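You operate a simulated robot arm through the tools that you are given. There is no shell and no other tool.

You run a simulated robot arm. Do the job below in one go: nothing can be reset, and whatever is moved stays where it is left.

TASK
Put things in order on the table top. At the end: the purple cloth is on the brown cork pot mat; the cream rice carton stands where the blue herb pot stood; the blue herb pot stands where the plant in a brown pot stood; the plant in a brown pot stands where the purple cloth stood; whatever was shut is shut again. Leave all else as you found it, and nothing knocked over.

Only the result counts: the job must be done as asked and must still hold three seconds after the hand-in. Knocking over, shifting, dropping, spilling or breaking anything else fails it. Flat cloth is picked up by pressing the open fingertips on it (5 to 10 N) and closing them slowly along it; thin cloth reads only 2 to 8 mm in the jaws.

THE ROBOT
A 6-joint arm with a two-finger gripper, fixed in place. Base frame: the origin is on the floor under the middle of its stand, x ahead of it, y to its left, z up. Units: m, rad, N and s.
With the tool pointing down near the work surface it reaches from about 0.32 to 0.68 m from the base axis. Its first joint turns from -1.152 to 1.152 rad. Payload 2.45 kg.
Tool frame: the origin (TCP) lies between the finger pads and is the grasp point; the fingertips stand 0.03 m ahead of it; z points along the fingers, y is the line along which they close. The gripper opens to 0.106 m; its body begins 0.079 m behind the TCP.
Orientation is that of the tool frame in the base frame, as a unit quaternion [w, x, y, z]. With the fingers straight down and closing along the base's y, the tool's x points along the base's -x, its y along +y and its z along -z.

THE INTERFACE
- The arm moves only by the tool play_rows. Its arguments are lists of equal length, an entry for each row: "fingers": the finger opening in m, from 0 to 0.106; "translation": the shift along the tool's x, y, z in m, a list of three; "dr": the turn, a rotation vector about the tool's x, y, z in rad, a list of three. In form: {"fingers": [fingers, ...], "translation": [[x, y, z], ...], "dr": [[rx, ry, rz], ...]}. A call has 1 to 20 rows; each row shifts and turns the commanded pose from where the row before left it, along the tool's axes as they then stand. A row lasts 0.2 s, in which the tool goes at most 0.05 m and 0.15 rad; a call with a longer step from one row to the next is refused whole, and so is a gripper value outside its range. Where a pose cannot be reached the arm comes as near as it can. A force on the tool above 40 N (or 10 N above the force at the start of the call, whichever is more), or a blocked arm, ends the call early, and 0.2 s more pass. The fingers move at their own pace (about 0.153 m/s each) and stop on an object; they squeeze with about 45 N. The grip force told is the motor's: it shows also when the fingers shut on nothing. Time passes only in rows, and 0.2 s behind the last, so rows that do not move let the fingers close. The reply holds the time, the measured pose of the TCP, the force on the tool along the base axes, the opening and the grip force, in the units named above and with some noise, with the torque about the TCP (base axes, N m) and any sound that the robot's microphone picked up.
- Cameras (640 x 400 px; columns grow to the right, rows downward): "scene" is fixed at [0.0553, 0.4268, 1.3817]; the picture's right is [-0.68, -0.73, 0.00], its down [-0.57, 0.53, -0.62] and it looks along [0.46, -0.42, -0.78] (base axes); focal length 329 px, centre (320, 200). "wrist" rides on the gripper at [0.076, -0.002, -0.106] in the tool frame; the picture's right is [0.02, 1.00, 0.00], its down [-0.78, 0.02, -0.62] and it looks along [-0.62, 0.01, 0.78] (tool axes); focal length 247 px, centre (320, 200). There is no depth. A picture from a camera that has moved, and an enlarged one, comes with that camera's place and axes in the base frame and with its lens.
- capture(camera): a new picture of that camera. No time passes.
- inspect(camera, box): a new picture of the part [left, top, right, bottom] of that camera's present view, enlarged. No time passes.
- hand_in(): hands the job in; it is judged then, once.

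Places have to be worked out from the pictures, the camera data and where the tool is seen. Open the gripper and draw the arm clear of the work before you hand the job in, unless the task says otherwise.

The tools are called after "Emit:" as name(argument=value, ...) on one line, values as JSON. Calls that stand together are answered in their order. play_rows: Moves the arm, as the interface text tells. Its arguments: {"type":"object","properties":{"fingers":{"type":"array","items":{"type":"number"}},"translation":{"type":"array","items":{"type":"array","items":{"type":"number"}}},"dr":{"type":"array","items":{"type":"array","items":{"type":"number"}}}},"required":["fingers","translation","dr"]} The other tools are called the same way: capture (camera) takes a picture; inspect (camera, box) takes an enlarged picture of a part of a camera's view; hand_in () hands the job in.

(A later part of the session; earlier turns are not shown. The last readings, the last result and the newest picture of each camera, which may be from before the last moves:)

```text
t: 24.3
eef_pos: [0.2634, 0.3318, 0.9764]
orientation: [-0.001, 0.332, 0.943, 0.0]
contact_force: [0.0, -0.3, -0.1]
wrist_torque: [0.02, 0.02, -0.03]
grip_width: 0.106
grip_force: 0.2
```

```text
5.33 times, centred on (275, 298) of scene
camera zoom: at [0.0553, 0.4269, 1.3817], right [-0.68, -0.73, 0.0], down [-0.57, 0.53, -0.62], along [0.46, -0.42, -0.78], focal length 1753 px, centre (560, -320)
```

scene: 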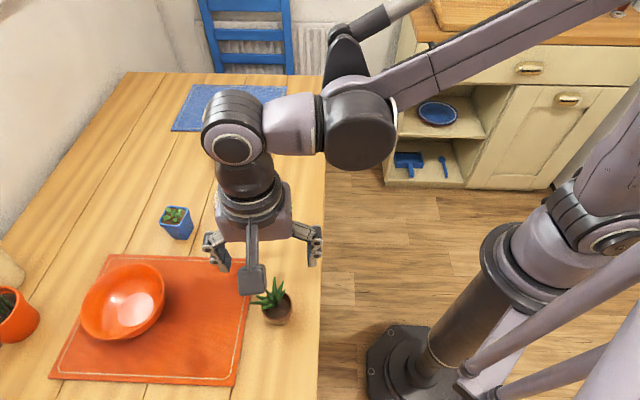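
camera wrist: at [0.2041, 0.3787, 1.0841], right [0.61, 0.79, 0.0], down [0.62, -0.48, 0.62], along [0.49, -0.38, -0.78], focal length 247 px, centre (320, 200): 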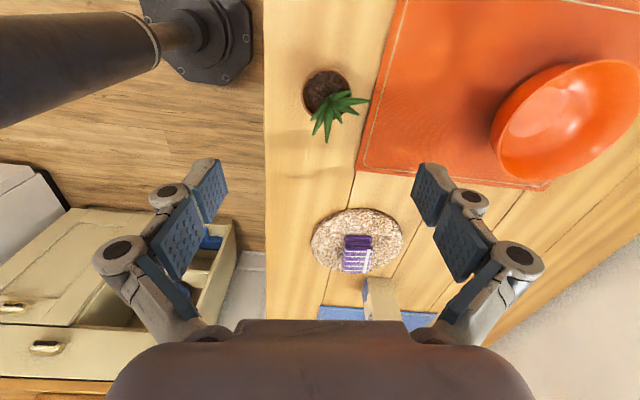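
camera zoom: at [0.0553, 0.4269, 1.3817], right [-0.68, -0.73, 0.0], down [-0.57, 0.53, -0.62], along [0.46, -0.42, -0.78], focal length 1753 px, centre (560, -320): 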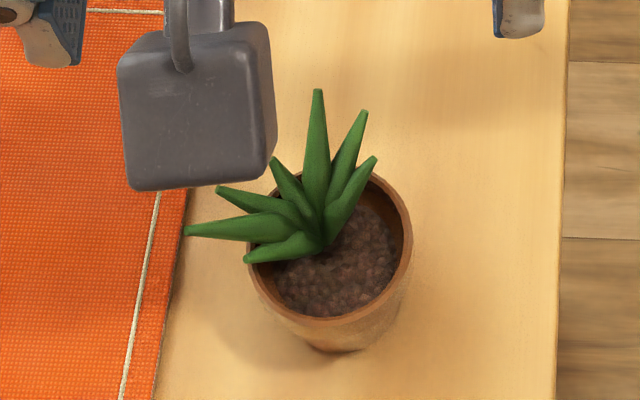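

The pot rim is 0.054 m across, centred at (0.266, 0.338). Its leaves fan toward +x, leaving the ±y sides of the rim fairly free. I turn the tool back so the fingers close along base y and tilt it slightly (0.2 rad) so the gripper body leans away from the leaves.

Emit:
play_rows(fingers=[0.106, 0.106, 0.106, 0.106, 0.106, 0.106, 0.106, 0.106], translation=[[0, 0, 0], [0, 0, 0], [0, 0, 0], [0, 0, 0], [0, 0, 0], [0, 0, 0], [0, 0, 0], [0, 0, 0]], dr=[[0, 0, -0.132], [0, 0, -0.132], [0, 0, -0.132], [0, 0, -0.132], [0, 0, -0.132], [0, -0.1, 0], [0, -0.1, 0], [0, 0, 0]])

Emit:
capture(camera="wrist")

Emit:
capture(camera="scene")

```text
t: 26.1
eef_pos: [0.2644, 0.336, 0.9794]
orientation: [0.101, 0.008, 0.995, -0.001]
contact_force: [0.2, 0.7, -0.3]
wrist_torque: [-0.01, 0.01, 0.02]
grip_width: 0.1059
grip_force: 0.1
```

```text
taken
camera wrist: at [0.1695, 0.3357, 1.0681], right [0.0, 1.0, -0.01], down [0.64, 0.01, 0.77], along [0.77, 0.0, -0.64], focal length 247 px, centre (320, 200)
```

wrist: 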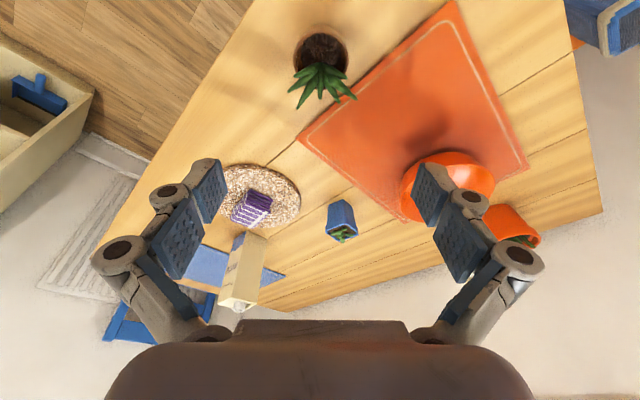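

```text
taken
```

scene: 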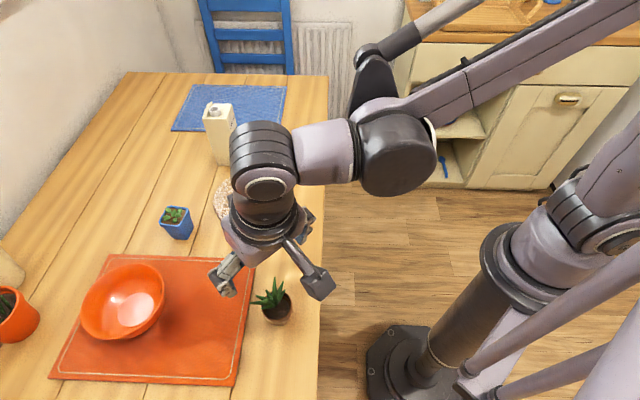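

Emit:
inspect(camera="wrist", box=[270, 10, 380, 120])

```text
3.64 times, centred on (325, 65) of wrist
camera zoom: at [0.1695, 0.3357, 1.0681], right [0.0, 1.0, -0.01], down [0.64, 0.01, 0.77], along [0.77, 0.0, -0.64], focal length 898 px, centre (302, 691)
```

zoom: 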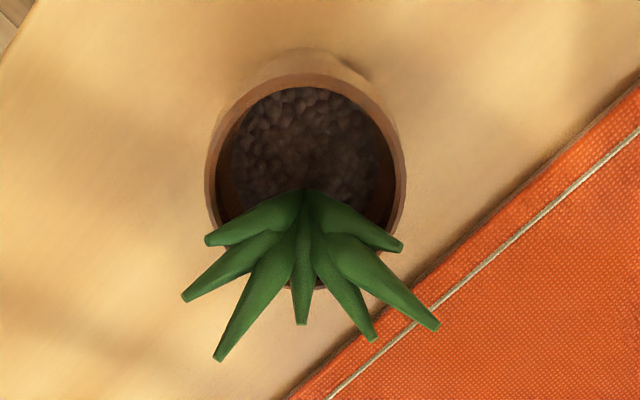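

The rim centre works out at (0.266, 0.337), and the leaves all point to +x, away from the gripper body. I tilt a further 0.1 rad and descend straight down with the fingers fully open to about z 0.834.

Emit:
play_rows(fingers=[0.106, 0.106, 0.106, 0.106, 0.106, 0.106], translation=[[0, 0, 0], [0.0114, 0.0002, 0.0346], [0.0114, 0.0002, 0.0346], [0.0114, 0.0002, 0.0346], [0.0114, 0.0002, 0.0346], [0, 0, 0]], dr=[[0, -0.1, 0], [0, 0, 0], [0, 0, 0], [0, 0, 0], [0, 0, 0], [0, 0, 0]])

Emit:
capture(camera="wrist")

Emit:
inspect(camera="scene", box=[200, 210, 340, 340])

```text
t: 27.5
eef_pos: [0.2621, 0.3358, 0.8337]
orientation: [0.15, 0.008, 0.989, -0.002]
contact_force: [0.1, -0.3, 0.1]
wrist_torque: [-0.01, 0.0, 0.03]
grip_width: 0.106
grip_force: 0.0
```

```text
taken
camera wrist: at [0.1584, 0.3357, 0.9137], right [0.0, 1.0, -0.01], down [0.57, 0.01, 0.82], along [0.82, 0.0, -0.57], focal length 247 px, centre (320, 200)
```

wrist: 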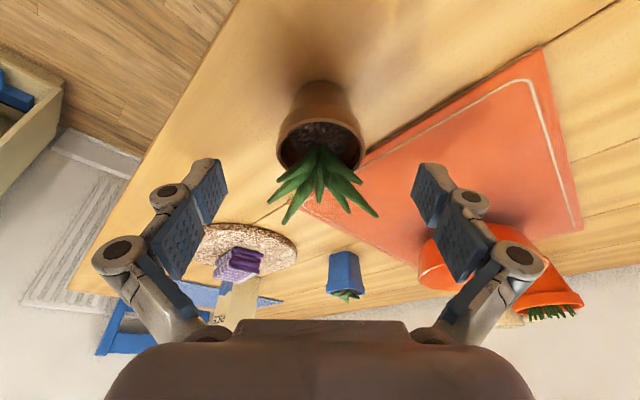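

```text
3.08 times, centred on (270, 275) of scene
camera zoom: at [0.0553, 0.4268, 1.3817], right [-0.68, -0.73, 0.0], down [-0.57, 0.53, -0.62], along [0.46, -0.42, -0.78], focal length 1011 px, centre (474, -31)
```

zoom: 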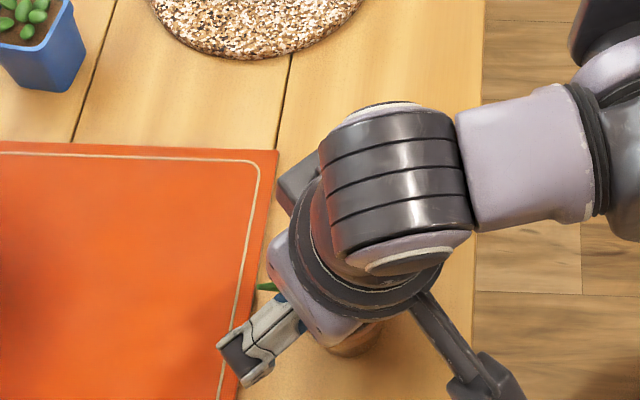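

The pot is centred between the fingers. I descend the last 3.7 cm to TCP z of about 0.797.

Emit:
play_rows(fingers=[0.106, 0.106, 0.106, 0.106], translation=[[0.0036, 0.0003, 0.0118], [0.0036, 0.0003, 0.0118], [0.0036, 0.0003, 0.0118], [0, 0, 0]], dr=[[0, 0, 0], [0, 0, 0], [0, 0, 0], [0, 0, 0]])

Emit:
capture(camera="wrist")

```text
t: 28.5
eef_pos: [0.2625, 0.3358, 0.7942]
orientation: [0.15, 0.008, 0.989, -0.002]
contact_force: [0.6, 0.5, 0.0]
wrist_torque: [-0.03, -0.01, 0.03]
grip_width: 0.1061
grip_force: 0.2
```

```text
taken
camera wrist: at [0.1588, 0.3368, 0.8747], right [0.0, 1.0, -0.01], down [0.56, 0.01, 0.82], along [0.83, 0.0, -0.57], focal length 247 px, centre (320, 200)
```

wrist: 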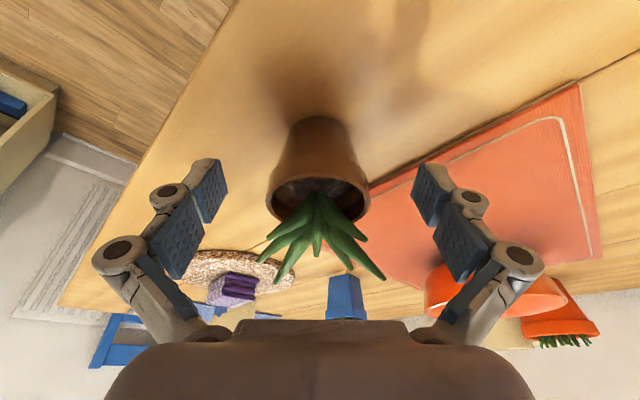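

The pot stands between the pads, with the leaves above and ahead of them. I close slowly onto the rim.

Emit:
play_rows(fingers=[0.095, 0.085, 0.075, 0.068, 0.062, 0.058, 0.054, 0.05, 0.046, 0.044, 0.044], translation=[[0, 0, 0], [0, 0, 0], [0, 0, 0], [0, 0, 0], [0, 0, 0], [0, 0, 0], [0, 0, 0], [0, 0, 0], [0, 0, 0], [0, 0, 0], [0, 0, 0]], dr=[[0, 0, 0], [0, 0, 0], [0, 0, 0], [0, 0, 0], [0, 0, 0], [0, 0, 0], [0, 0, 0], [0, 0, 0], [0, 0, 0], [0, 0, 0], [0, 0, 0]])

Emit:
capture(camera="wrist")

```text
t: 30.9
eef_pos: [0.2625, 0.3364, 0.7947]
orientation: [0.15, 0.009, 0.989, -0.002]
contact_force: [-0.1, -1.3, -1.0]
wrist_torque: [0.01, 0.02, 0.0]
grip_width: 0.0533
grip_force: 44.5
```

```text
taken
camera wrist: at [0.1589, 0.3368, 0.8749], right [0.0, 1.0, -0.01], down [0.57, 0.01, 0.82], along [0.82, 0.0, -0.57], focal length 247 px, centre (320, 200)
```

wrist: 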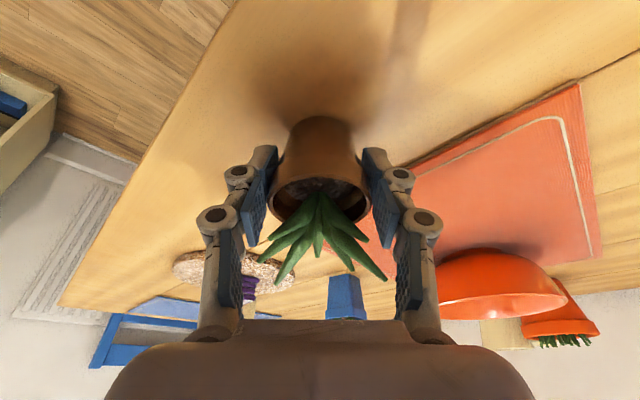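

The pot is gripped at 0.053 m with 45 N and the leaves are untouched. I lift straight up and check that it comes along.

Emit:
play_rows(fingers=[0.044, 0.044, 0.044, 0.044, 0.044, 0.044], translation=[[-0.003, 0, -0.0096], [-0.0089, 0, -0.0287], [-0.0118, 0, -0.0382], [-0.0133, 0, -0.043], [-0.0118, 0, -0.0382], [0, 0, 0]], dr=[[0, 0, 0], [0, 0, 0], [0, 0, 0], [0, 0, 0], [0, 0, 0], [0, 0, 0]])

Emit:
capture(camera="wrist")

Emit:
capture(camera="scene")

```text
t: 32.3
eef_pos: [0.2622, 0.3384, 0.9604]
orientation: [0.149, 0.007, 0.989, -0.002]
contact_force: [-0.1, 0.4, -2.4]
wrist_torque: [-0.01, 0.05, -0.02]
grip_width: 0.053
grip_force: 45.0
```

```text
taken
camera wrist: at [0.1586, 0.3391, 1.0406], right [0.0, 1.0, -0.01], down [0.56, 0.01, 0.82], along [0.83, 0.0, -0.56], focal length 247 px, centre (320, 200)
```

wrist: 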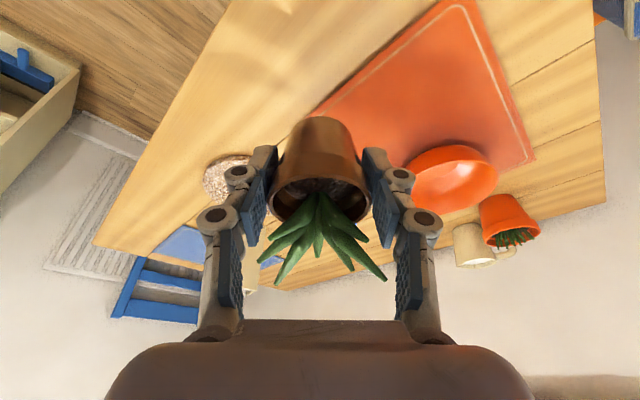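

```text
taken
```

scene: 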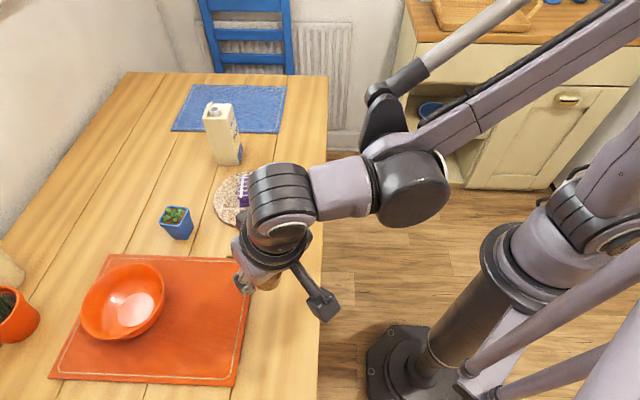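

The plant is held upright. I carry it at z 0.96, past the cloth, to above the cloth's old place.

Emit:
play_rows(fingers=[0.044, 0.044, 0.044, 0.044, 0.044, 0.044, 0.044, 0.044, 0.044, 0.044, 0.044, 0.044, 0.044], translation=[[-0.0317, -0.0267, 0.0098], [-0.0317, -0.0267, 0.0098], [-0.0317, -0.0267, 0.0098], [-0.0317, -0.0267, 0.0098], [-0.0317, -0.0267, 0.0098], [-0.0317, -0.0267, 0.0098], [-0.0317, -0.0267, 0.0098], [-0.0317, -0.0267, 0.0098], [-0.0317, -0.0267, 0.0098], [-0.0317, -0.0267, 0.0098], [-0.0317, -0.0267, 0.0098], [0, 0, 0], [0, 0, 0]], dr=[[0, 0, 0], [0, 0, 0], [0, 0, 0], [0, 0, 0], [0, 0, 0], [0, 0, 0], [0, 0, 0], [0, 0, 0], [0, 0, 0], [0, 0, 0], [0, 0, 0], [0, 0, 0], [0, 0, 0]])

Emit:
capture(camera="scene")

Emit:
capture(camera="wrist")

```text
t: 35.1
eef_pos: [0.6214, 0.0376, 0.9588]
orientation: [0.149, 0.008, 0.989, -0.002]
contact_force: [-0.2, 0.0, -1.3]
wrist_torque: [0.02, 0.03, -0.04]
grip_width: 0.0533
grip_force: 45.1
```

```text
taken
```

scene: 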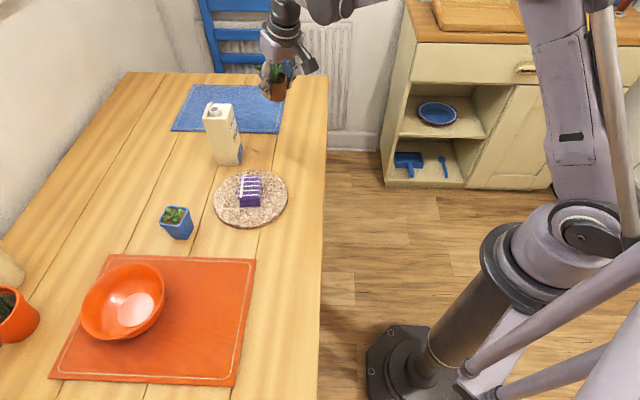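

```text
taken
camera wrist: at [0.5185, 0.037, 1.0394], right [0.0, 1.0, -0.01], down [0.57, 0.01, 0.82], along [0.82, 0.0, -0.57], focal length 247 px, centre (320, 200)
```

wrist: 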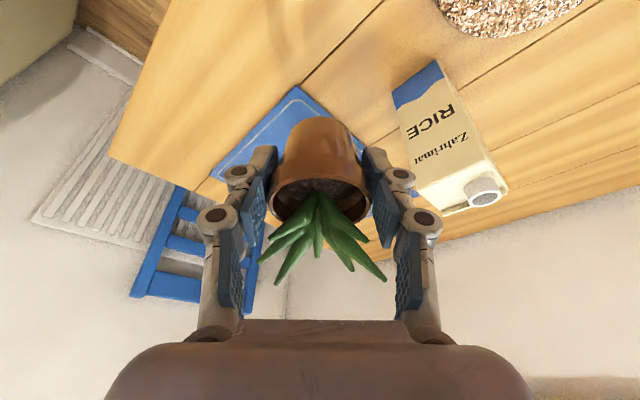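

I am above the target at (0.621, 0.038), and the carton is clear on the right. I lower to about z 0.804.

Emit:
play_rows(fingers=[0.044, 0.044, 0.044, 0.044, 0.044, 0.044], translation=[[0.0092, 0.0005, 0.0296], [0.0092, 0.0005, 0.0296], [0.0092, 0, 0.0296], [0.0092, 0, 0.0296], [0.0092, 0, 0.0296], [0, 0, 0]], dr=[[0, 0, 0], [0, 0, 0], [0, 0, 0], [0, 0, 0], [0, 0, 0], [0, 0, 0]])

Emit:
inspect(camera="scene", box=[190, 70, 340, 190])

```text
t: 36.5
eef_pos: [0.6232, 0.0383, 0.8081]
orientation: [0.148, 0.008, 0.989, -0.002]
contact_force: [0.6, -0.2, -1.4]
wrist_torque: [0.02, 0.01, 0.06]
grip_width: 0.0532
grip_force: 45.1
```

```text
3.33 times, centred on (265, 130) of scene
camera zoom: at [0.0554, 0.4268, 1.3817], right [-0.68, -0.73, 0.0], down [-0.57, 0.53, -0.62], along [0.46, -0.42, -0.78], focal length 1096 px, centre (503, 433)
```

zoom: 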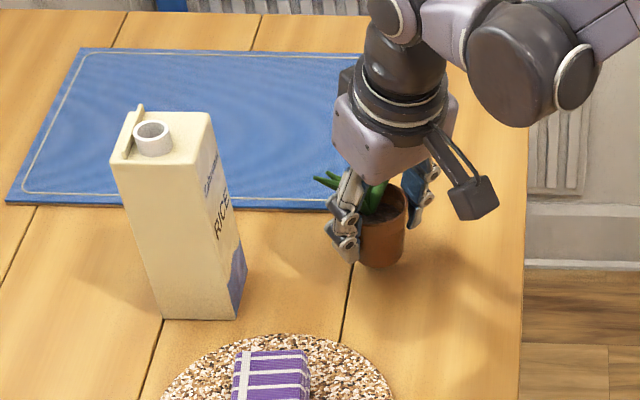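

The pot hovers about a centimetre above the cloth's old spot, which matches where the cloth stood in the earlier picture. I lower it gently.

Emit:
play_rows(fingers=[0.044, 0.044, 0.044, 0.044, 0.044], translation=[[0.0012, 0, 0.0038], [0.0009, 0, 0.0029], [0.0009, 0, 0.0029], [0.0003, 0, 0.001], [0, 0, 0]], dr=[[0, 0, 0], [0, 0, 0], [0, 0, 0], [0, 0, 0], [0, 0, 0]])

```text
t: 37.7
eef_pos: [0.6221, 0.0375, 0.7942]
orientation: [0.149, 0.008, 0.989, -0.002]
contact_force: [0.0, -0.5, -2.0]
wrist_torque: [-0.01, 0.07, -0.02]
grip_width: 0.0534
grip_force: 45.2
```

Emit:
play_rows(fingers=[0.044, 0.044, 0.044], translation=[[0.0003, 0, 0.001], [0.0003, 0, 0.001], [0, 0, 0]], dr=[[0, 0, 0], [0, 0, 0], [0, 0, 0]])

```text
t: 38.5
eef_pos: [0.6217, 0.0395, 0.7928]
orientation: [0.15, 0.008, 0.989, -0.003]
contact_force: [-2.4, -3.3, 33.1]
wrist_torque: [-0.14, -0.12, -0.01]
grip_width: 0.0536
grip_force: 45.2
```

The pot is on the table (33 N). I ease up 1 mm and open slowly.

Emit:
play_rows(fingers=[0.05, 0.054, 0.058, 0.064, 0.072, 0.082, 0.092, 0.1, 0.1], translation=[[-0.0003, 0, -0.001], [0, 0, 0], [0, 0, 0], [0, 0, 0], [0, 0, 0], [0, 0, 0], [0, 0, 0], [0, 0, 0], [0, 0, 0]], dr=[[0, 0, 0], [0, 0, 0], [0, 0, 0], [0, 0, 0], [0, 0, 0], [0, 0, 0], [0, 0, 0], [0, 0, 0], [0, 0, 0]])

Emit:
capture(camera="wrist")

Emit:
inspect(camera="scene", box=[190, 70, 340, 190])

```text
t: 40.5
eef_pos: [0.622, 0.0386, 0.7936]
orientation: [0.15, 0.008, 0.989, -0.003]
contact_force: [1.5, -1.0, 0.4]
wrist_torque: [0.02, 0.03, -0.03]
grip_width: 0.0999
grip_force: 0.1
```

```text
taken
camera wrist: at [0.5179, 0.0386, 0.8729], right [0.0, 1.0, -0.01], down [0.56, 0.01, 0.82], along [0.83, 0.0, -0.56], focal length 247 px, centre (320, 200)
```

wrist: 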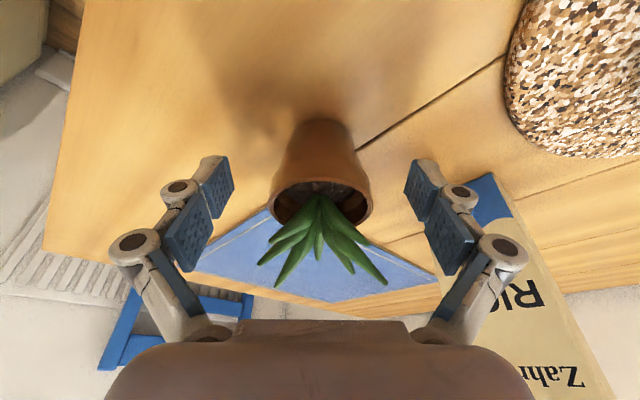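

```text
3.33 times, centred on (265, 130) of scene
camera zoom: at [0.0553, 0.4268, 1.3817], right [-0.68, -0.73, 0.0], down [-0.57, 0.53, -0.62], along [0.46, -0.42, -0.78], focal length 1096 px, centre (503, 433)
```

zoom: 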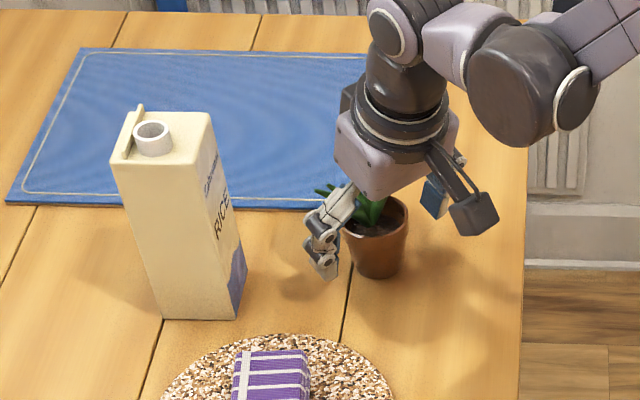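

The plant stands upright at (0.625, 0.038). I retreat along the tool axis, away from the leaves, and check.

Emit:
play_rows(fingers=[0.1, 0.1, 0.1, 0.1, 0.1, 0.1], translation=[[0, 0, -0.02], [0, 0, -0.04], [0, 0, -0.045], [0, 0, -0.045], [0, 0, -0.04], [0, 0, 0]], dr=[[0, 0, 0], [0, 0, 0], [0, 0, 0], [0, 0, 0], [0, 0, 0], [0, 0, 0]])

Emit:
capture(camera="scene")

Emit:
capture(camera="wrist")

```text
t: 41.9
eef_pos: [0.5641, 0.0381, 0.9767]
orientation: [0.149, 0.008, 0.989, -0.002]
contact_force: [-0.3, -0.7, -0.4]
wrist_torque: [0.0, 0.0, 0.0]
grip_width: 0.1001
grip_force: 0.0
```

```text
taken
```

scene: 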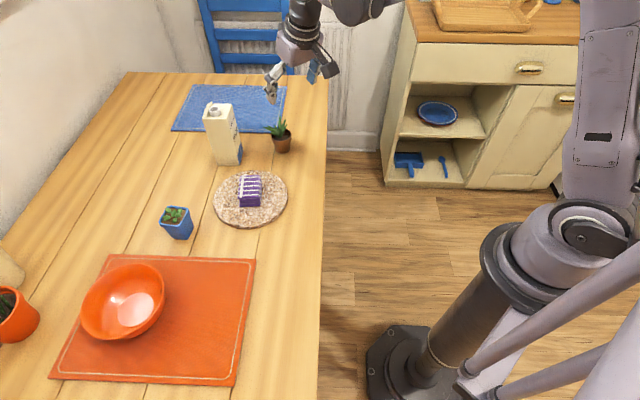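

```text
taken
camera wrist: at [0.4612, 0.0388, 1.0566], right [0.0, 1.0, -0.01], down [0.56, 0.01, 0.83], along [0.83, 0.0, -0.56], focal length 247 px, centre (320, 200)
```

wrist: 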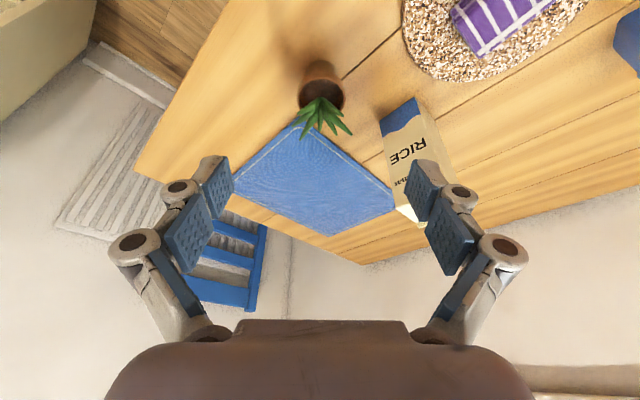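

The plant is in the cloth's old place and nothing else has moved. Next is the blue herb pot at about (0.570, 0.377); I turn the tool about 31° so the fingers will close across its side faces, and move above it.

Emit:
play_rows(fingers=[0.1, 0.1, 0.1, 0.1, 0.1, 0.1, 0.1, 0.1, 0.1, 0.1, 0.1, 0.1, 0.1], translation=[[0, 0, 0], [0, 0, 0], [0, 0, 0], [0, 0, 0], [-0.0184, 0.0367, 0.007], [-0.0184, 0.0367, 0.007], [-0.0184, 0.0367, 0.007], [-0.0184, 0.0367, 0.007], [-0.0184, 0.0367, 0.007], [-0.0184, 0.0367, 0.007], [-0.0184, 0.0367, 0.007], [-0.0184, 0.0367, 0.007], [0, 0, 0]], dr=[[-0.0399, 0, -0.129], [-0.0399, 0, -0.129], [-0.0399, 0, -0.129], [-0.0399, 0, -0.129], [0, 0, 0], [0, 0, 0], [0, 0, 0], [0, 0, 0], [0, 0, 0], [0, 0, 0], [0, 0, 0], [0, 0, 0], [0, 0, 0]])

Emit:
capture(camera="wrist")

Emit:
capture(camera="scene")

```text
t: 44.7
eef_pos: [0.5518, 0.3742, 0.9652]
orientation: [0.143, -0.256, 0.955, 0.037]
contact_force: [-0.2, -0.6, -0.1]
wrist_torque: [0.0, 0.01, -0.01]
grip_width: 0.0998
grip_force: 0.0
```

```text
taken
camera wrist: at [0.4639, 0.3198, 1.0457], right [-0.52, 0.86, -0.01], down [0.48, 0.3, 0.82], along [0.71, 0.42, -0.57], focal length 247 px, centre (320, 200)
```

wrist: 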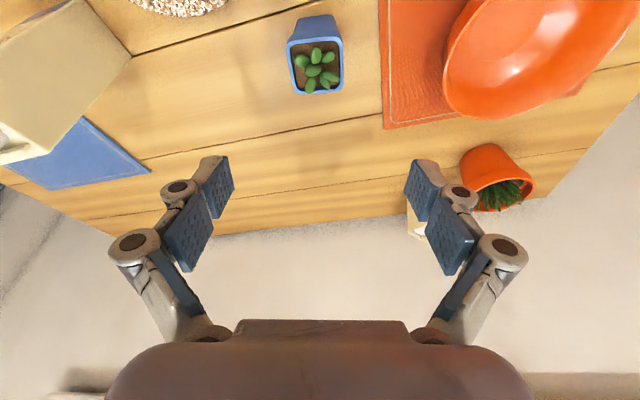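

```text
taken
```

scene: 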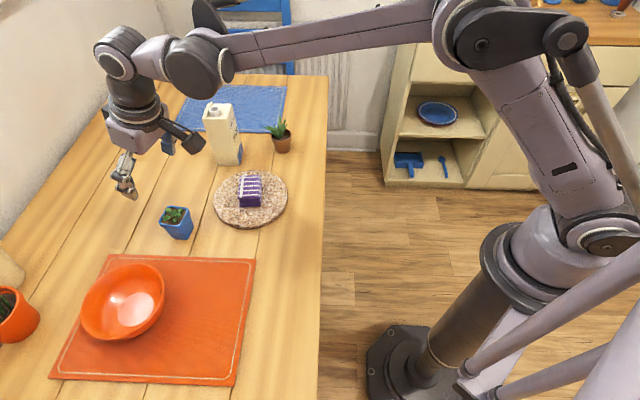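

Emit:
inspect(camera="wrist", box=[260, 0, 380, 110])

Emit:
inspect(camera="scene", box=[150, 195, 215, 250])

```text
3.64 times, centred on (320, 55) of wrist
camera zoom: at [0.4639, 0.3198, 1.0457], right [-0.52, 0.86, -0.01], down [0.48, 0.3, 0.82], along [0.71, 0.42, -0.57], focal length 898 px, centre (320, 727)
```

zoom: 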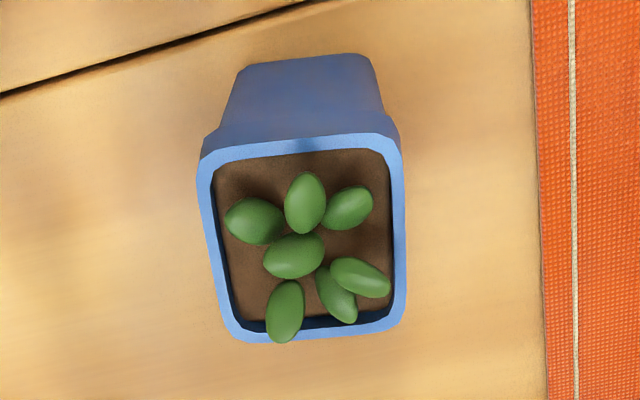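

```text
7.27 times, centred on (182, 222) of scene
camera zoom: at [0.0553, 0.4269, 1.3817], right [-0.68, -0.73, 0.0], down [-0.57, 0.53, -0.62], along [0.46, -0.42, -0.78], focal length 2390 px, centre (1320, 36)
```

zoom: 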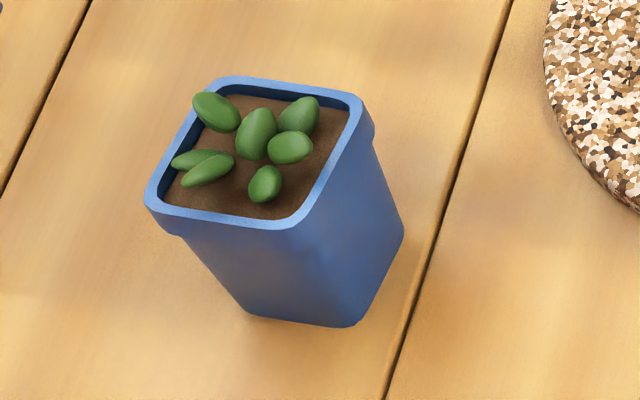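

The herb pot's rim is a 0.048 m square centred at (0.571, 0.378), with yaw about 36°. I turn 6° more to line up with it and descend to about z 0.85.

Emit:
play_rows(fingers=[0.1, 0.095, 0.09, 0.085, 0.085, 0.085], translation=[[0, 0, 0], [0.0043, -0.0021, 0.0288], [0.0043, -0.0021, 0.0288], [0.0043, -0.0021, 0.0288], [0.0043, -0.0021, 0.0288], [0, 0, 0]], dr=[[-0.031, 0, -0.1003], [0, 0, 0], [0, 0, 0], [0, 0, 0], [0, 0, 0], [0, 0, 0]])

Emit:
capture(camera="wrist")

Emit:
inspect(camera="scene", box=[100, 150, 240, 270])

```text
t: 46.1
eef_pos: [0.5742, 0.379, 0.8478]
orientation: [0.142, -0.306, 0.94, 0.046]
contact_force: [-0.3, 0.2, 0.4]
wrist_torque: [0.04, 0.0, -0.01]
grip_width: 0.0852
grip_force: 0.0
```

```text
taken
camera wrist: at [0.4912, 0.316, 0.929], right [-0.6, 0.8, -0.01], down [0.45, 0.35, 0.82], along [0.66, 0.5, -0.57], focal length 247 px, centre (320, 200)
```

wrist: 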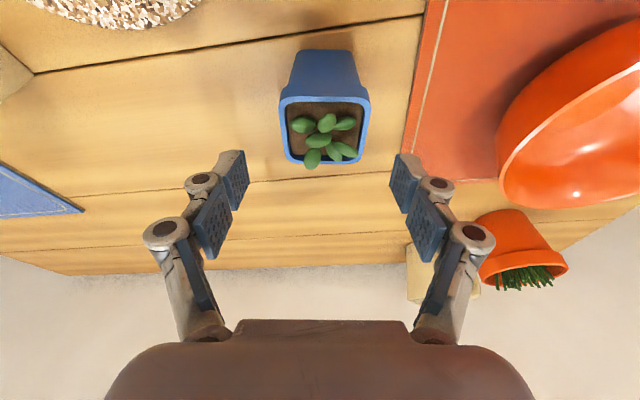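

```text
3.33 times, centred on (170, 210) of scene
camera zoom: at [0.0553, 0.4268, 1.3817], right [-0.68, -0.73, 0.0], down [-0.57, 0.53, -0.62], along [0.46, -0.42, -0.78], focal length 1096 px, centre (820, 167)
```

zoom: 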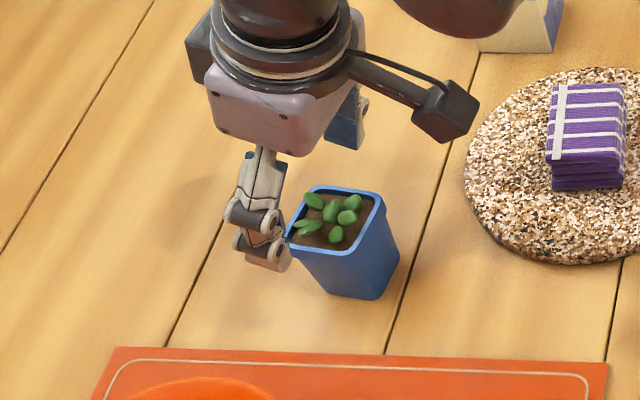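

The pot is nearly centred between the fingers, about 2 mm off, and aligned. I descend to TCP z of about 0.797.

Emit:
play_rows(fingers=[0.085, 0.085, 0.085, 0.085], translation=[[0.006, 0.0008, 0.0159], [0.006, 0.0008, 0.0159], [0.006, 0.0008, 0.0159], [0, 0, 0]], dr=[[0, 0, 0], [0, 0, 0], [0, 0, 0], [0, 0, 0]])

Emit:
capture(camera="wrist")

Emit:
inspect(camera="scene", box=[100, 150, 240, 270])

```text
t: 47.1
eef_pos: [0.5713, 0.3767, 0.7987]
orientation: [0.141, -0.305, 0.941, 0.044]
contact_force: [0.0, -0.7, 0.2]
wrist_torque: [-0.02, -0.01, 0.0]
grip_width: 0.0848
grip_force: 0.0
```

```text
taken
camera wrist: at [0.4879, 0.3146, 0.8789], right [-0.6, 0.8, -0.01], down [0.45, 0.35, 0.82], along [0.66, 0.5, -0.57], focal length 247 px, centre (320, 200)
```

wrist: 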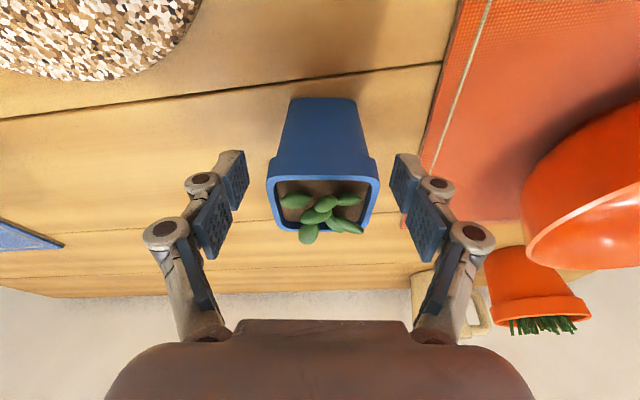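

```text
3.33 times, centred on (170, 210) of scene
camera zoom: at [0.0553, 0.4268, 1.3817], right [-0.68, -0.73, 0.0], down [-0.57, 0.53, -0.62], along [0.46, -0.42, -0.78], focal length 1096 px, centre (820, 167)
```

zoom: 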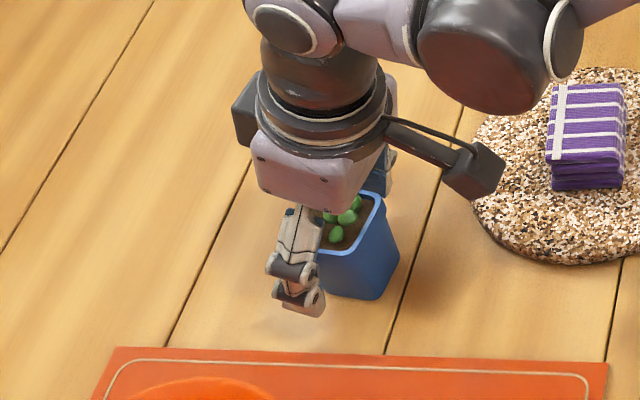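

The pot is between the pads with the camera arm clear of the cork mat. I close slowly.

Emit:
play_rows(fingers=[0.078, 0.072, 0.066, 0.061, 0.057, 0.053, 0.05, 0.047, 0.044, 0.04, 0.038, 0.038], translation=[[0, 0, 0], [0, 0, 0], [0, 0, 0], [0, 0, 0], [0, 0, 0], [0, 0, 0], [0, 0, 0], [0, 0, 0], [0, 0, 0], [0, 0, 0], [0, 0, 0], [0, 0, 0]], dr=[[0, 0, 0], [0, 0, 0], [0, 0, 0], [0, 0, 0], [0, 0, 0], [0, 0, 0], [0, 0, 0], [0, 0, 0], [0, 0, 0], [0, 0, 0], [0, 0, 0], [0, 0, 0]])

Emit:
capture(camera="wrist")

```text
t: 49.7
eef_pos: [0.5706, 0.3777, 0.8007]
orientation: [0.141, -0.307, 0.94, 0.047]
contact_force: [-1.6, 0.8, 4.5]
wrist_torque: [-0.02, 0.08, 0.01]
grip_width: 0.0493
grip_force: 44.5
```

```text
taken
camera wrist: at [0.4878, 0.3147, 0.8792], right [-0.6, 0.8, -0.01], down [0.45, 0.35, 0.82], along [0.66, 0.5, -0.57], focal length 247 px, centre (320, 200)
```

wrist: 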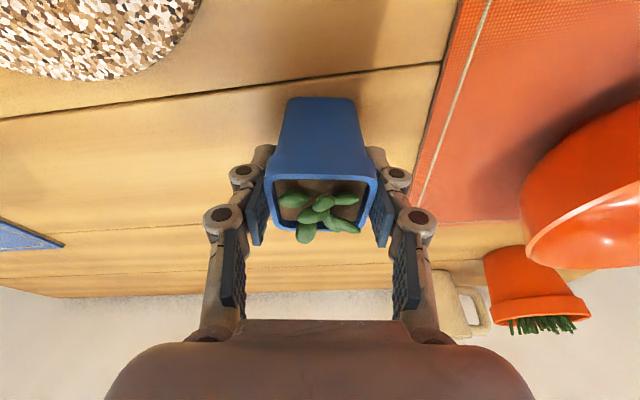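

Gripped at 0.049 m with 45 N. I lift straight up.

Emit:
play_rows(fingers=[0.038, 0.038, 0.038, 0.038, 0.038, 0.038], translation=[[-0.003, 0, -0.0096], [-0.0089, 0, -0.0287], [-0.0118, 0, -0.0382], [-0.0133, 0, -0.043], [-0.0118, 0, -0.0382], [0, 0, 0]], dr=[[0, 0, 0], [0, 0, 0], [0, 0, 0], [0, 0, 0], [0, 0, 0], [0, 0, 0]])

Emit:
capture(camera="wrist")

Emit:
capture(camera="scene")

```text
t: 51.1
eef_pos: [0.5715, 0.3743, 0.9646]
orientation: [0.142, -0.306, 0.94, 0.047]
contact_force: [-0.4, -0.7, -1.1]
wrist_torque: [0.0, 0.01, 0.02]
grip_width: 0.0494
grip_force: 45.2
```

```text
taken
camera wrist: at [0.4888, 0.312, 1.0447], right [-0.6, 0.8, -0.01], down [0.45, 0.35, 0.82], along [0.66, 0.5, -0.57], focal length 247 px, centre (320, 200)
```

wrist: 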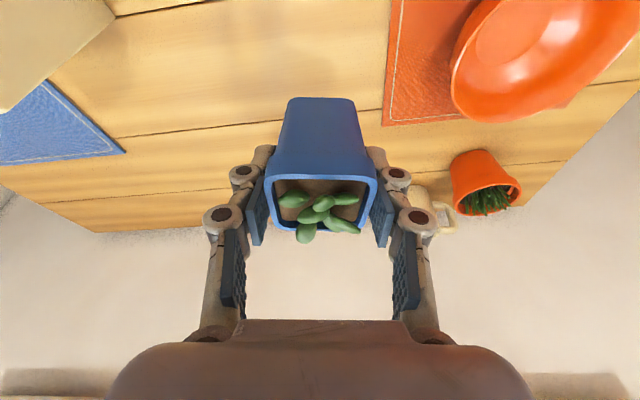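

```text
taken
```

scene: 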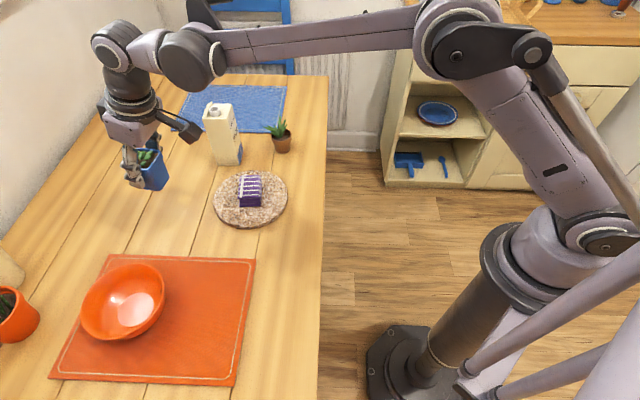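

The herb pot is held upright. I carry it at this height to above the plant's old place at (0.2655, 0.3375).

Emit:
play_rows(fingers=[0.038, 0.038, 0.038, 0.038, 0.038, 0.038, 0.038, 0.038, 0.038, 0.038], translation=[[0.0322, 0.0187, -0.00996], [0.0322, 0.0187, -0.00996], [0.0322, 0.0187, -0.00996], [0.0322, 0.0187, -0.00996], [0.0322, 0.0187, -0.00996], [0.0322, 0.0187, -0.00996], [0.0322, 0.0187, -0.00996], [0.0322, 0.0187, -0.00996], [0, 0, 0], [0, 0, 0]], dr=[[0, 0, 0], [0, 0, 0], [0, 0, 0], [0, 0, 0], [0, 0, 0], [0, 0, 0], [0, 0, 0], [0, 0, 0], [0, 0, 0], [0, 0, 0]])

Emit:
capture(camera="scene")

Emit:
capture(camera="wrist")

```text
t: 53.3
eef_pos: [0.2641, 0.338, 0.9643]
orientation: [0.142, -0.305, 0.941, 0.045]
contact_force: [0.7, 0.0, -2.5]
wrist_torque: [0.0, -0.01, 0.0]
grip_width: 0.0493
grip_force: 45.0
```

```text
taken
```

scene: 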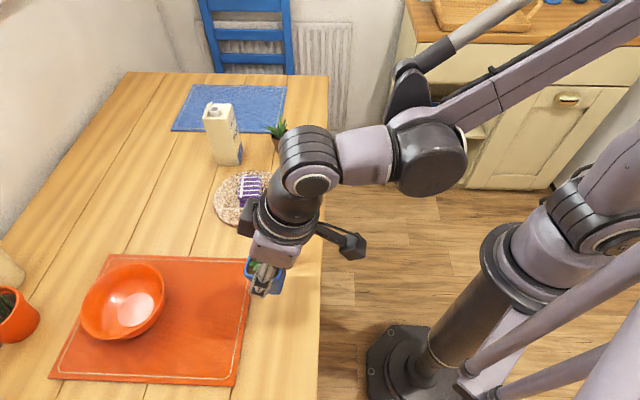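

```text
taken
camera wrist: at [0.1822, 0.2742, 1.0433], right [-0.6, 0.8, -0.01], down [0.45, 0.35, 0.82], along [0.66, 0.5, -0.57], focal length 247 px, centre (320, 200)
```

wrist: 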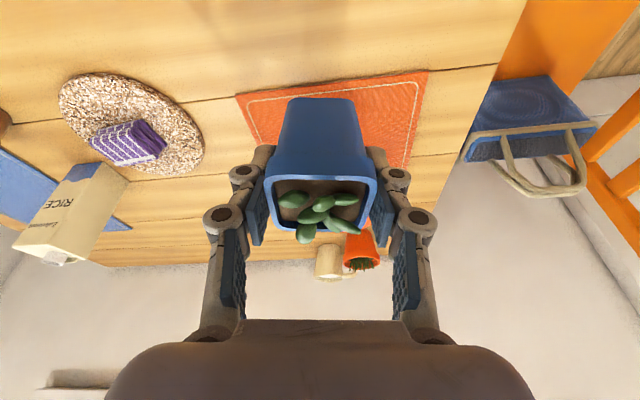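

I am over the plant's old place at (0.264, 0.338). I lower to about 1 cm above the table.

Emit:
play_rows(fingers=[0.038, 0.038, 0.038, 0.038, 0.038, 0.038], translation=[[0.009, 0, 0.029], [0.009, 0, 0.029], [0.009, 0, 0.029], [0.009, 0, 0.029], [0.009, 0, 0.029], [0, 0, 0]], dr=[[0, 0, 0], [0, 0, 0], [0, 0, 0], [0, 0, 0], [0, 0, 0], [0, 0, 0]])

Emit:
capture(camera="wrist")

Emit:
inspect(camera="scene", box=[210, 240, 340, 350])

```text
t: 54.7
eef_pos: [0.2648, 0.3399, 0.8122]
orientation: [0.142, -0.305, 0.941, 0.045]
contact_force: [0.6, 0.5, -1.3]
wrist_torque: [0.01, -0.01, 0.01]
grip_width: 0.0491
grip_force: 44.4
```

```text
taken
camera wrist: at [0.1828, 0.2784, 0.8923], right [-0.6, 0.8, -0.01], down [0.45, 0.35, 0.82], along [0.66, 0.49, -0.57], focal length 247 px, centre (320, 200)
```

wrist: 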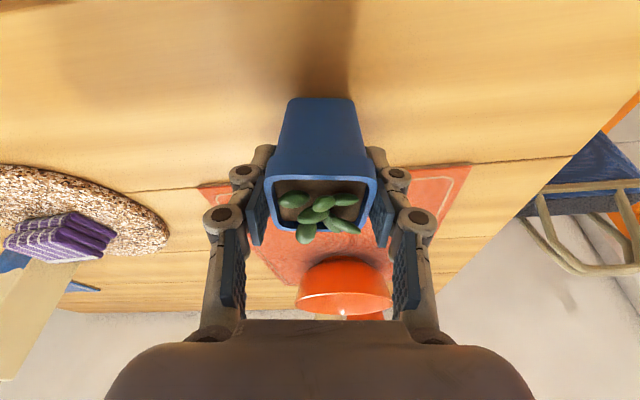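

```text
3.64 times, centred on (275, 295) of scene
camera zoom: at [0.0553, 0.4269, 1.3817], right [-0.68, -0.73, 0.0], down [-0.57, 0.53, -0.62], along [0.46, -0.42, -0.78], focal length 1195 px, centre (484, -146)
```

zoom: 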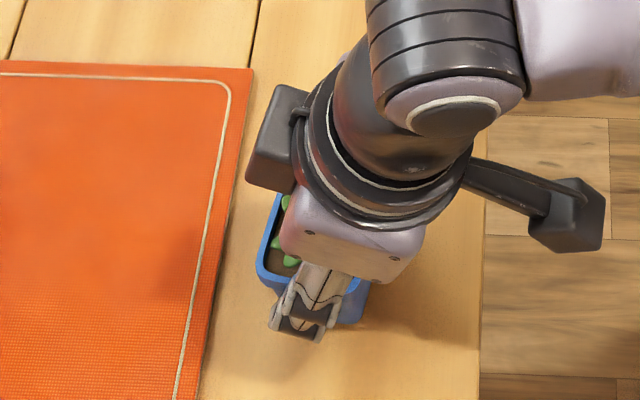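

The pot is about 1 cm above the table beside the orange mat. I lower it gently until contact.

Emit:
play_rows(fingers=[0.038, 0.038, 0.038, 0.038, 0.038], translation=[[0.0012, -0.0008, 0.0038], [0.0012, -0.0008, 0.0038], [0.0006, 0, 0.0019], [0.0003, 0, 0.001], [0, 0, 0]], dr=[[0, 0, 0], [0, 0, 0], [0, 0, 0], [0, 0, 0], [0, 0, 0]])

```text
t: 55.9
eef_pos: [0.2642, 0.3369, 0.8017]
orientation: [0.141, -0.306, 0.94, 0.045]
contact_force: [0.2, -0.6, -1.9]
wrist_torque: [0.0, 0.01, 0.0]
grip_width: 0.0495
grip_force: 44.9
```

Emit:
play_rows(fingers=[0.038, 0.038, 0.038], translation=[[0.0003, 0, 0.001], [0.0003, 0, 0.001], [0, 0, 0]], dr=[[0, 0, 0], [0, 0, 0], [0, 0, 0]])

```text
t: 56.7
eef_pos: [0.2646, 0.3362, 0.8003]
orientation: [0.142, -0.306, 0.94, 0.045]
contact_force: [-0.8, -0.2, -2.5]
wrist_torque: [0.0, 0.03, 0.01]
grip_width: 0.0495
grip_force: 45.1
```

Emit:
play_rows(fingers=[0.038, 0.038, 0.038], translation=[[0.0003, 0, 0.001], [0.0003, 0, 0.001], [0, 0, 0]], dr=[[0, 0, 0], [0, 0, 0], [0, 0, 0]])

```text
t: 57.5
eef_pos: [0.2653, 0.3376, 0.7977]
orientation: [0.144, -0.305, 0.94, 0.046]
contact_force: [-2.2, -1.3, 37.7]
wrist_torque: [0.16, -0.24, -0.01]
grip_width: 0.0494
grip_force: 44.9
```

Contact with the table (38 N). I ease up 1 mm and open the fingers slowly.

Emit:
play_rows(fingers=[0.044, 0.05, 0.054, 0.06, 0.066, 0.074, 0.082, 0.085, 0.085], translation=[[-0.0003, 0, -0.001], [0, 0, 0], [0, 0, 0], [0, 0, 0], [0, 0, 0], [0, 0, 0], [0, 0, 0], [0, 0, 0], [0, 0, 0]], dr=[[0, 0, 0], [0, 0, 0], [0, 0, 0], [0, 0, 0], [0, 0, 0], [0, 0, 0], [0, 0, 0], [0, 0, 0], [0, 0, 0]])

Emit:
capture(camera="wrist")

```text
t: 59.5
eef_pos: [0.2644, 0.3362, 0.7984]
orientation: [0.142, -0.306, 0.94, 0.045]
contact_force: [1.0, 0.1, -0.3]
wrist_torque: [0.0, -0.01, -0.03]
grip_width: 0.0851
grip_force: 0.0
```

```text
taken
camera wrist: at [0.182, 0.274, 0.8783], right [-0.6, 0.8, -0.01], down [0.45, 0.35, 0.82], along [0.66, 0.5, -0.57], focal length 247 px, centre (320, 200)
```

wrist: 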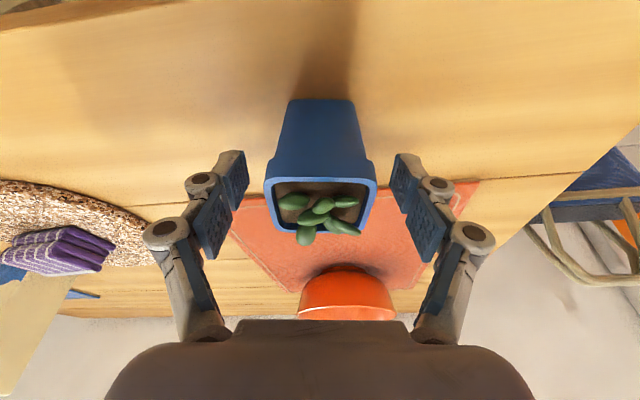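

The herb pot stands freely between the open fingers. I lift straight up and look.

Emit:
play_rows(fingers=[0.09, 0.09, 0.09, 0.09, 0.09, 0.09], translation=[[-0.0059, 0, -0.0191], [-0.0118, 0, -0.0382], [-0.0133, 0, -0.043], [-0.0133, 0, -0.043], [-0.0133, 0, -0.043], [0, 0, 0]], dr=[[0, 0, 0], [0, 0, 0], [0, 0, 0], [0, 0, 0], [0, 0, 0], [0, 0, 0]])

Emit:
capture(camera="wrist")

Emit:
capture(camera="scene")

```text
t: 60.9
eef_pos: [0.2642, 0.3338, 0.9942]
orientation: [0.141, -0.306, 0.94, 0.045]
contact_force: [-0.7, -0.1, 0.4]
wrist_torque: [-0.02, -0.01, -0.01]
grip_width: 0.09
grip_force: 0.1
```

```text
taken
camera wrist: at [0.1812, 0.2707, 1.0756], right [-0.6, 0.8, -0.01], down [0.45, 0.35, 0.82], along [0.66, 0.5, -0.57], focal length 247 px, centre (320, 200)
```

wrist: 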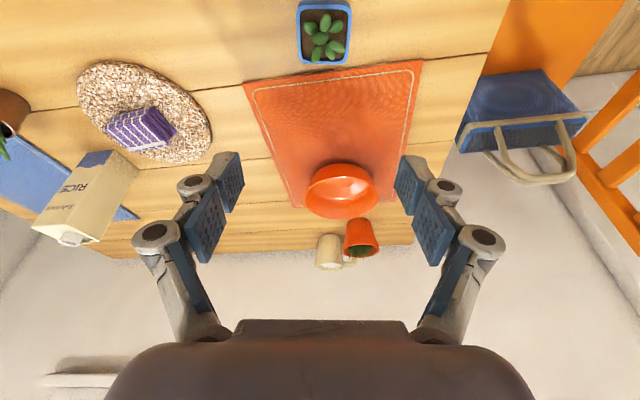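

```text
taken
```

scene: 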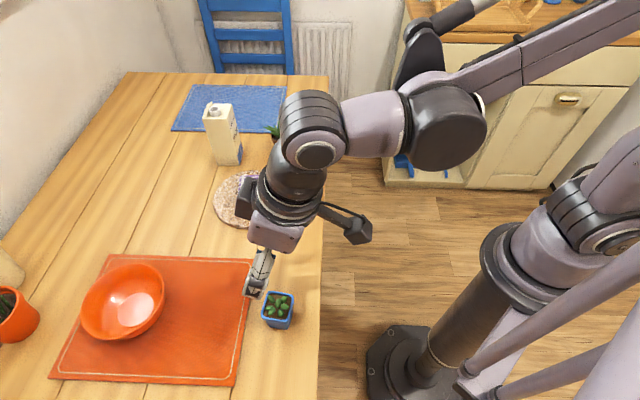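

The herb pot stands in the plant's old place. The rice carton comes last, at about (0.699, 0.162) with its top near z 0.90 and faces at 45°; I turn to 45° and move to a hover above it at z 1.03.

Emit:
play_rows(fingers=[0.095, 0.095, 0.095, 0.095, 0.095, 0.095, 0.095, 0.095, 0.095, 0.095, 0.095, 0.095, 0.095, 0.095, 0.095], translation=[[-0.003, 0, -0.0096], [0, 0, 0], [0, 0, 0], [-0.01383, -0.03887, 0.00085], [-0.01383, -0.03887, 0.00085], [-0.01383, -0.03887, 0.00085], [-0.01383, -0.03887, 0.00085], [-0.01383, -0.03887, 0.00085], [-0.01383, -0.03887, 0.00085], [-0.01383, -0.03887, 0.00085], [-0.01383, -0.03887, 0.00085], [-0.01383, -0.03887, 0.00085], [-0.01383, -0.03887, 0.00085], [-0.01383, -0.03887, 0.00085], [0, 0, 0]], dr=[[0, 0, 0], [-0.0222, 0, -0.0717], [-0.0222, 0, -0.0717], [0, 0, 0], [0, 0, 0], [0, 0, 0], [0, 0, 0], [0, 0, 0], [0, 0, 0], [0, 0, 0], [0, 0, 0], [0, 0, 0], [0, 0, 0], [0, 0, 0], [0, 0, 0]])

Emit:
capture(camera="wrist")

Emit:
capture(camera="scene")

```text
t: 64.1
eef_pos: [0.6709, 0.1379, 1.0382]
orientation: [0.137, -0.375, 0.915, 0.056]
contact_force: [0.5, 0.2, 1.0]
wrist_torque: [-0.01, 0.04, 0.0]
grip_width: 0.0951
grip_force: 0.0
```

```text
taken
camera wrist: at [0.5992, 0.0635, 1.1185], right [-0.72, 0.7, -0.01], down [0.39, 0.41, 0.82], along [0.58, 0.59, -0.57], focal length 247 px, centre (320, 200)
```

wrist: 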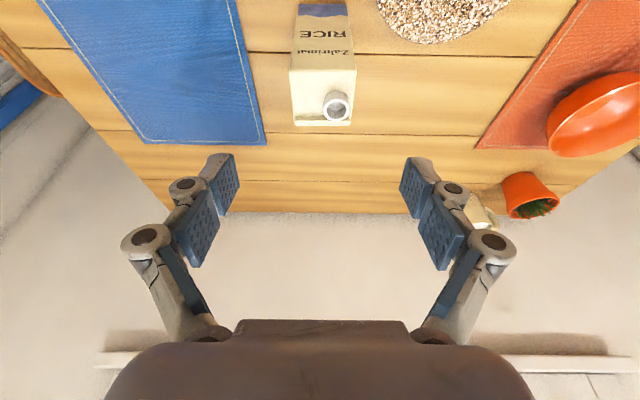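

```text
taken
```

scene: 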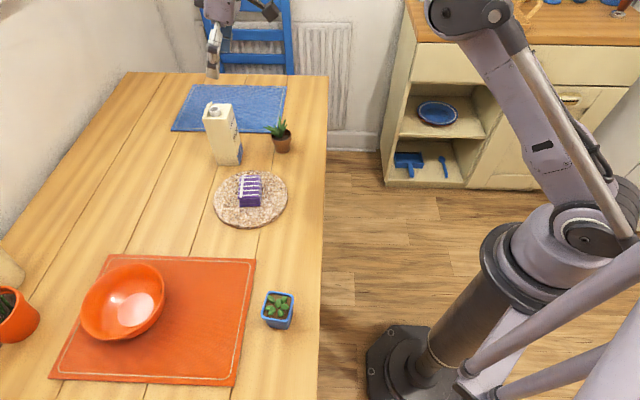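

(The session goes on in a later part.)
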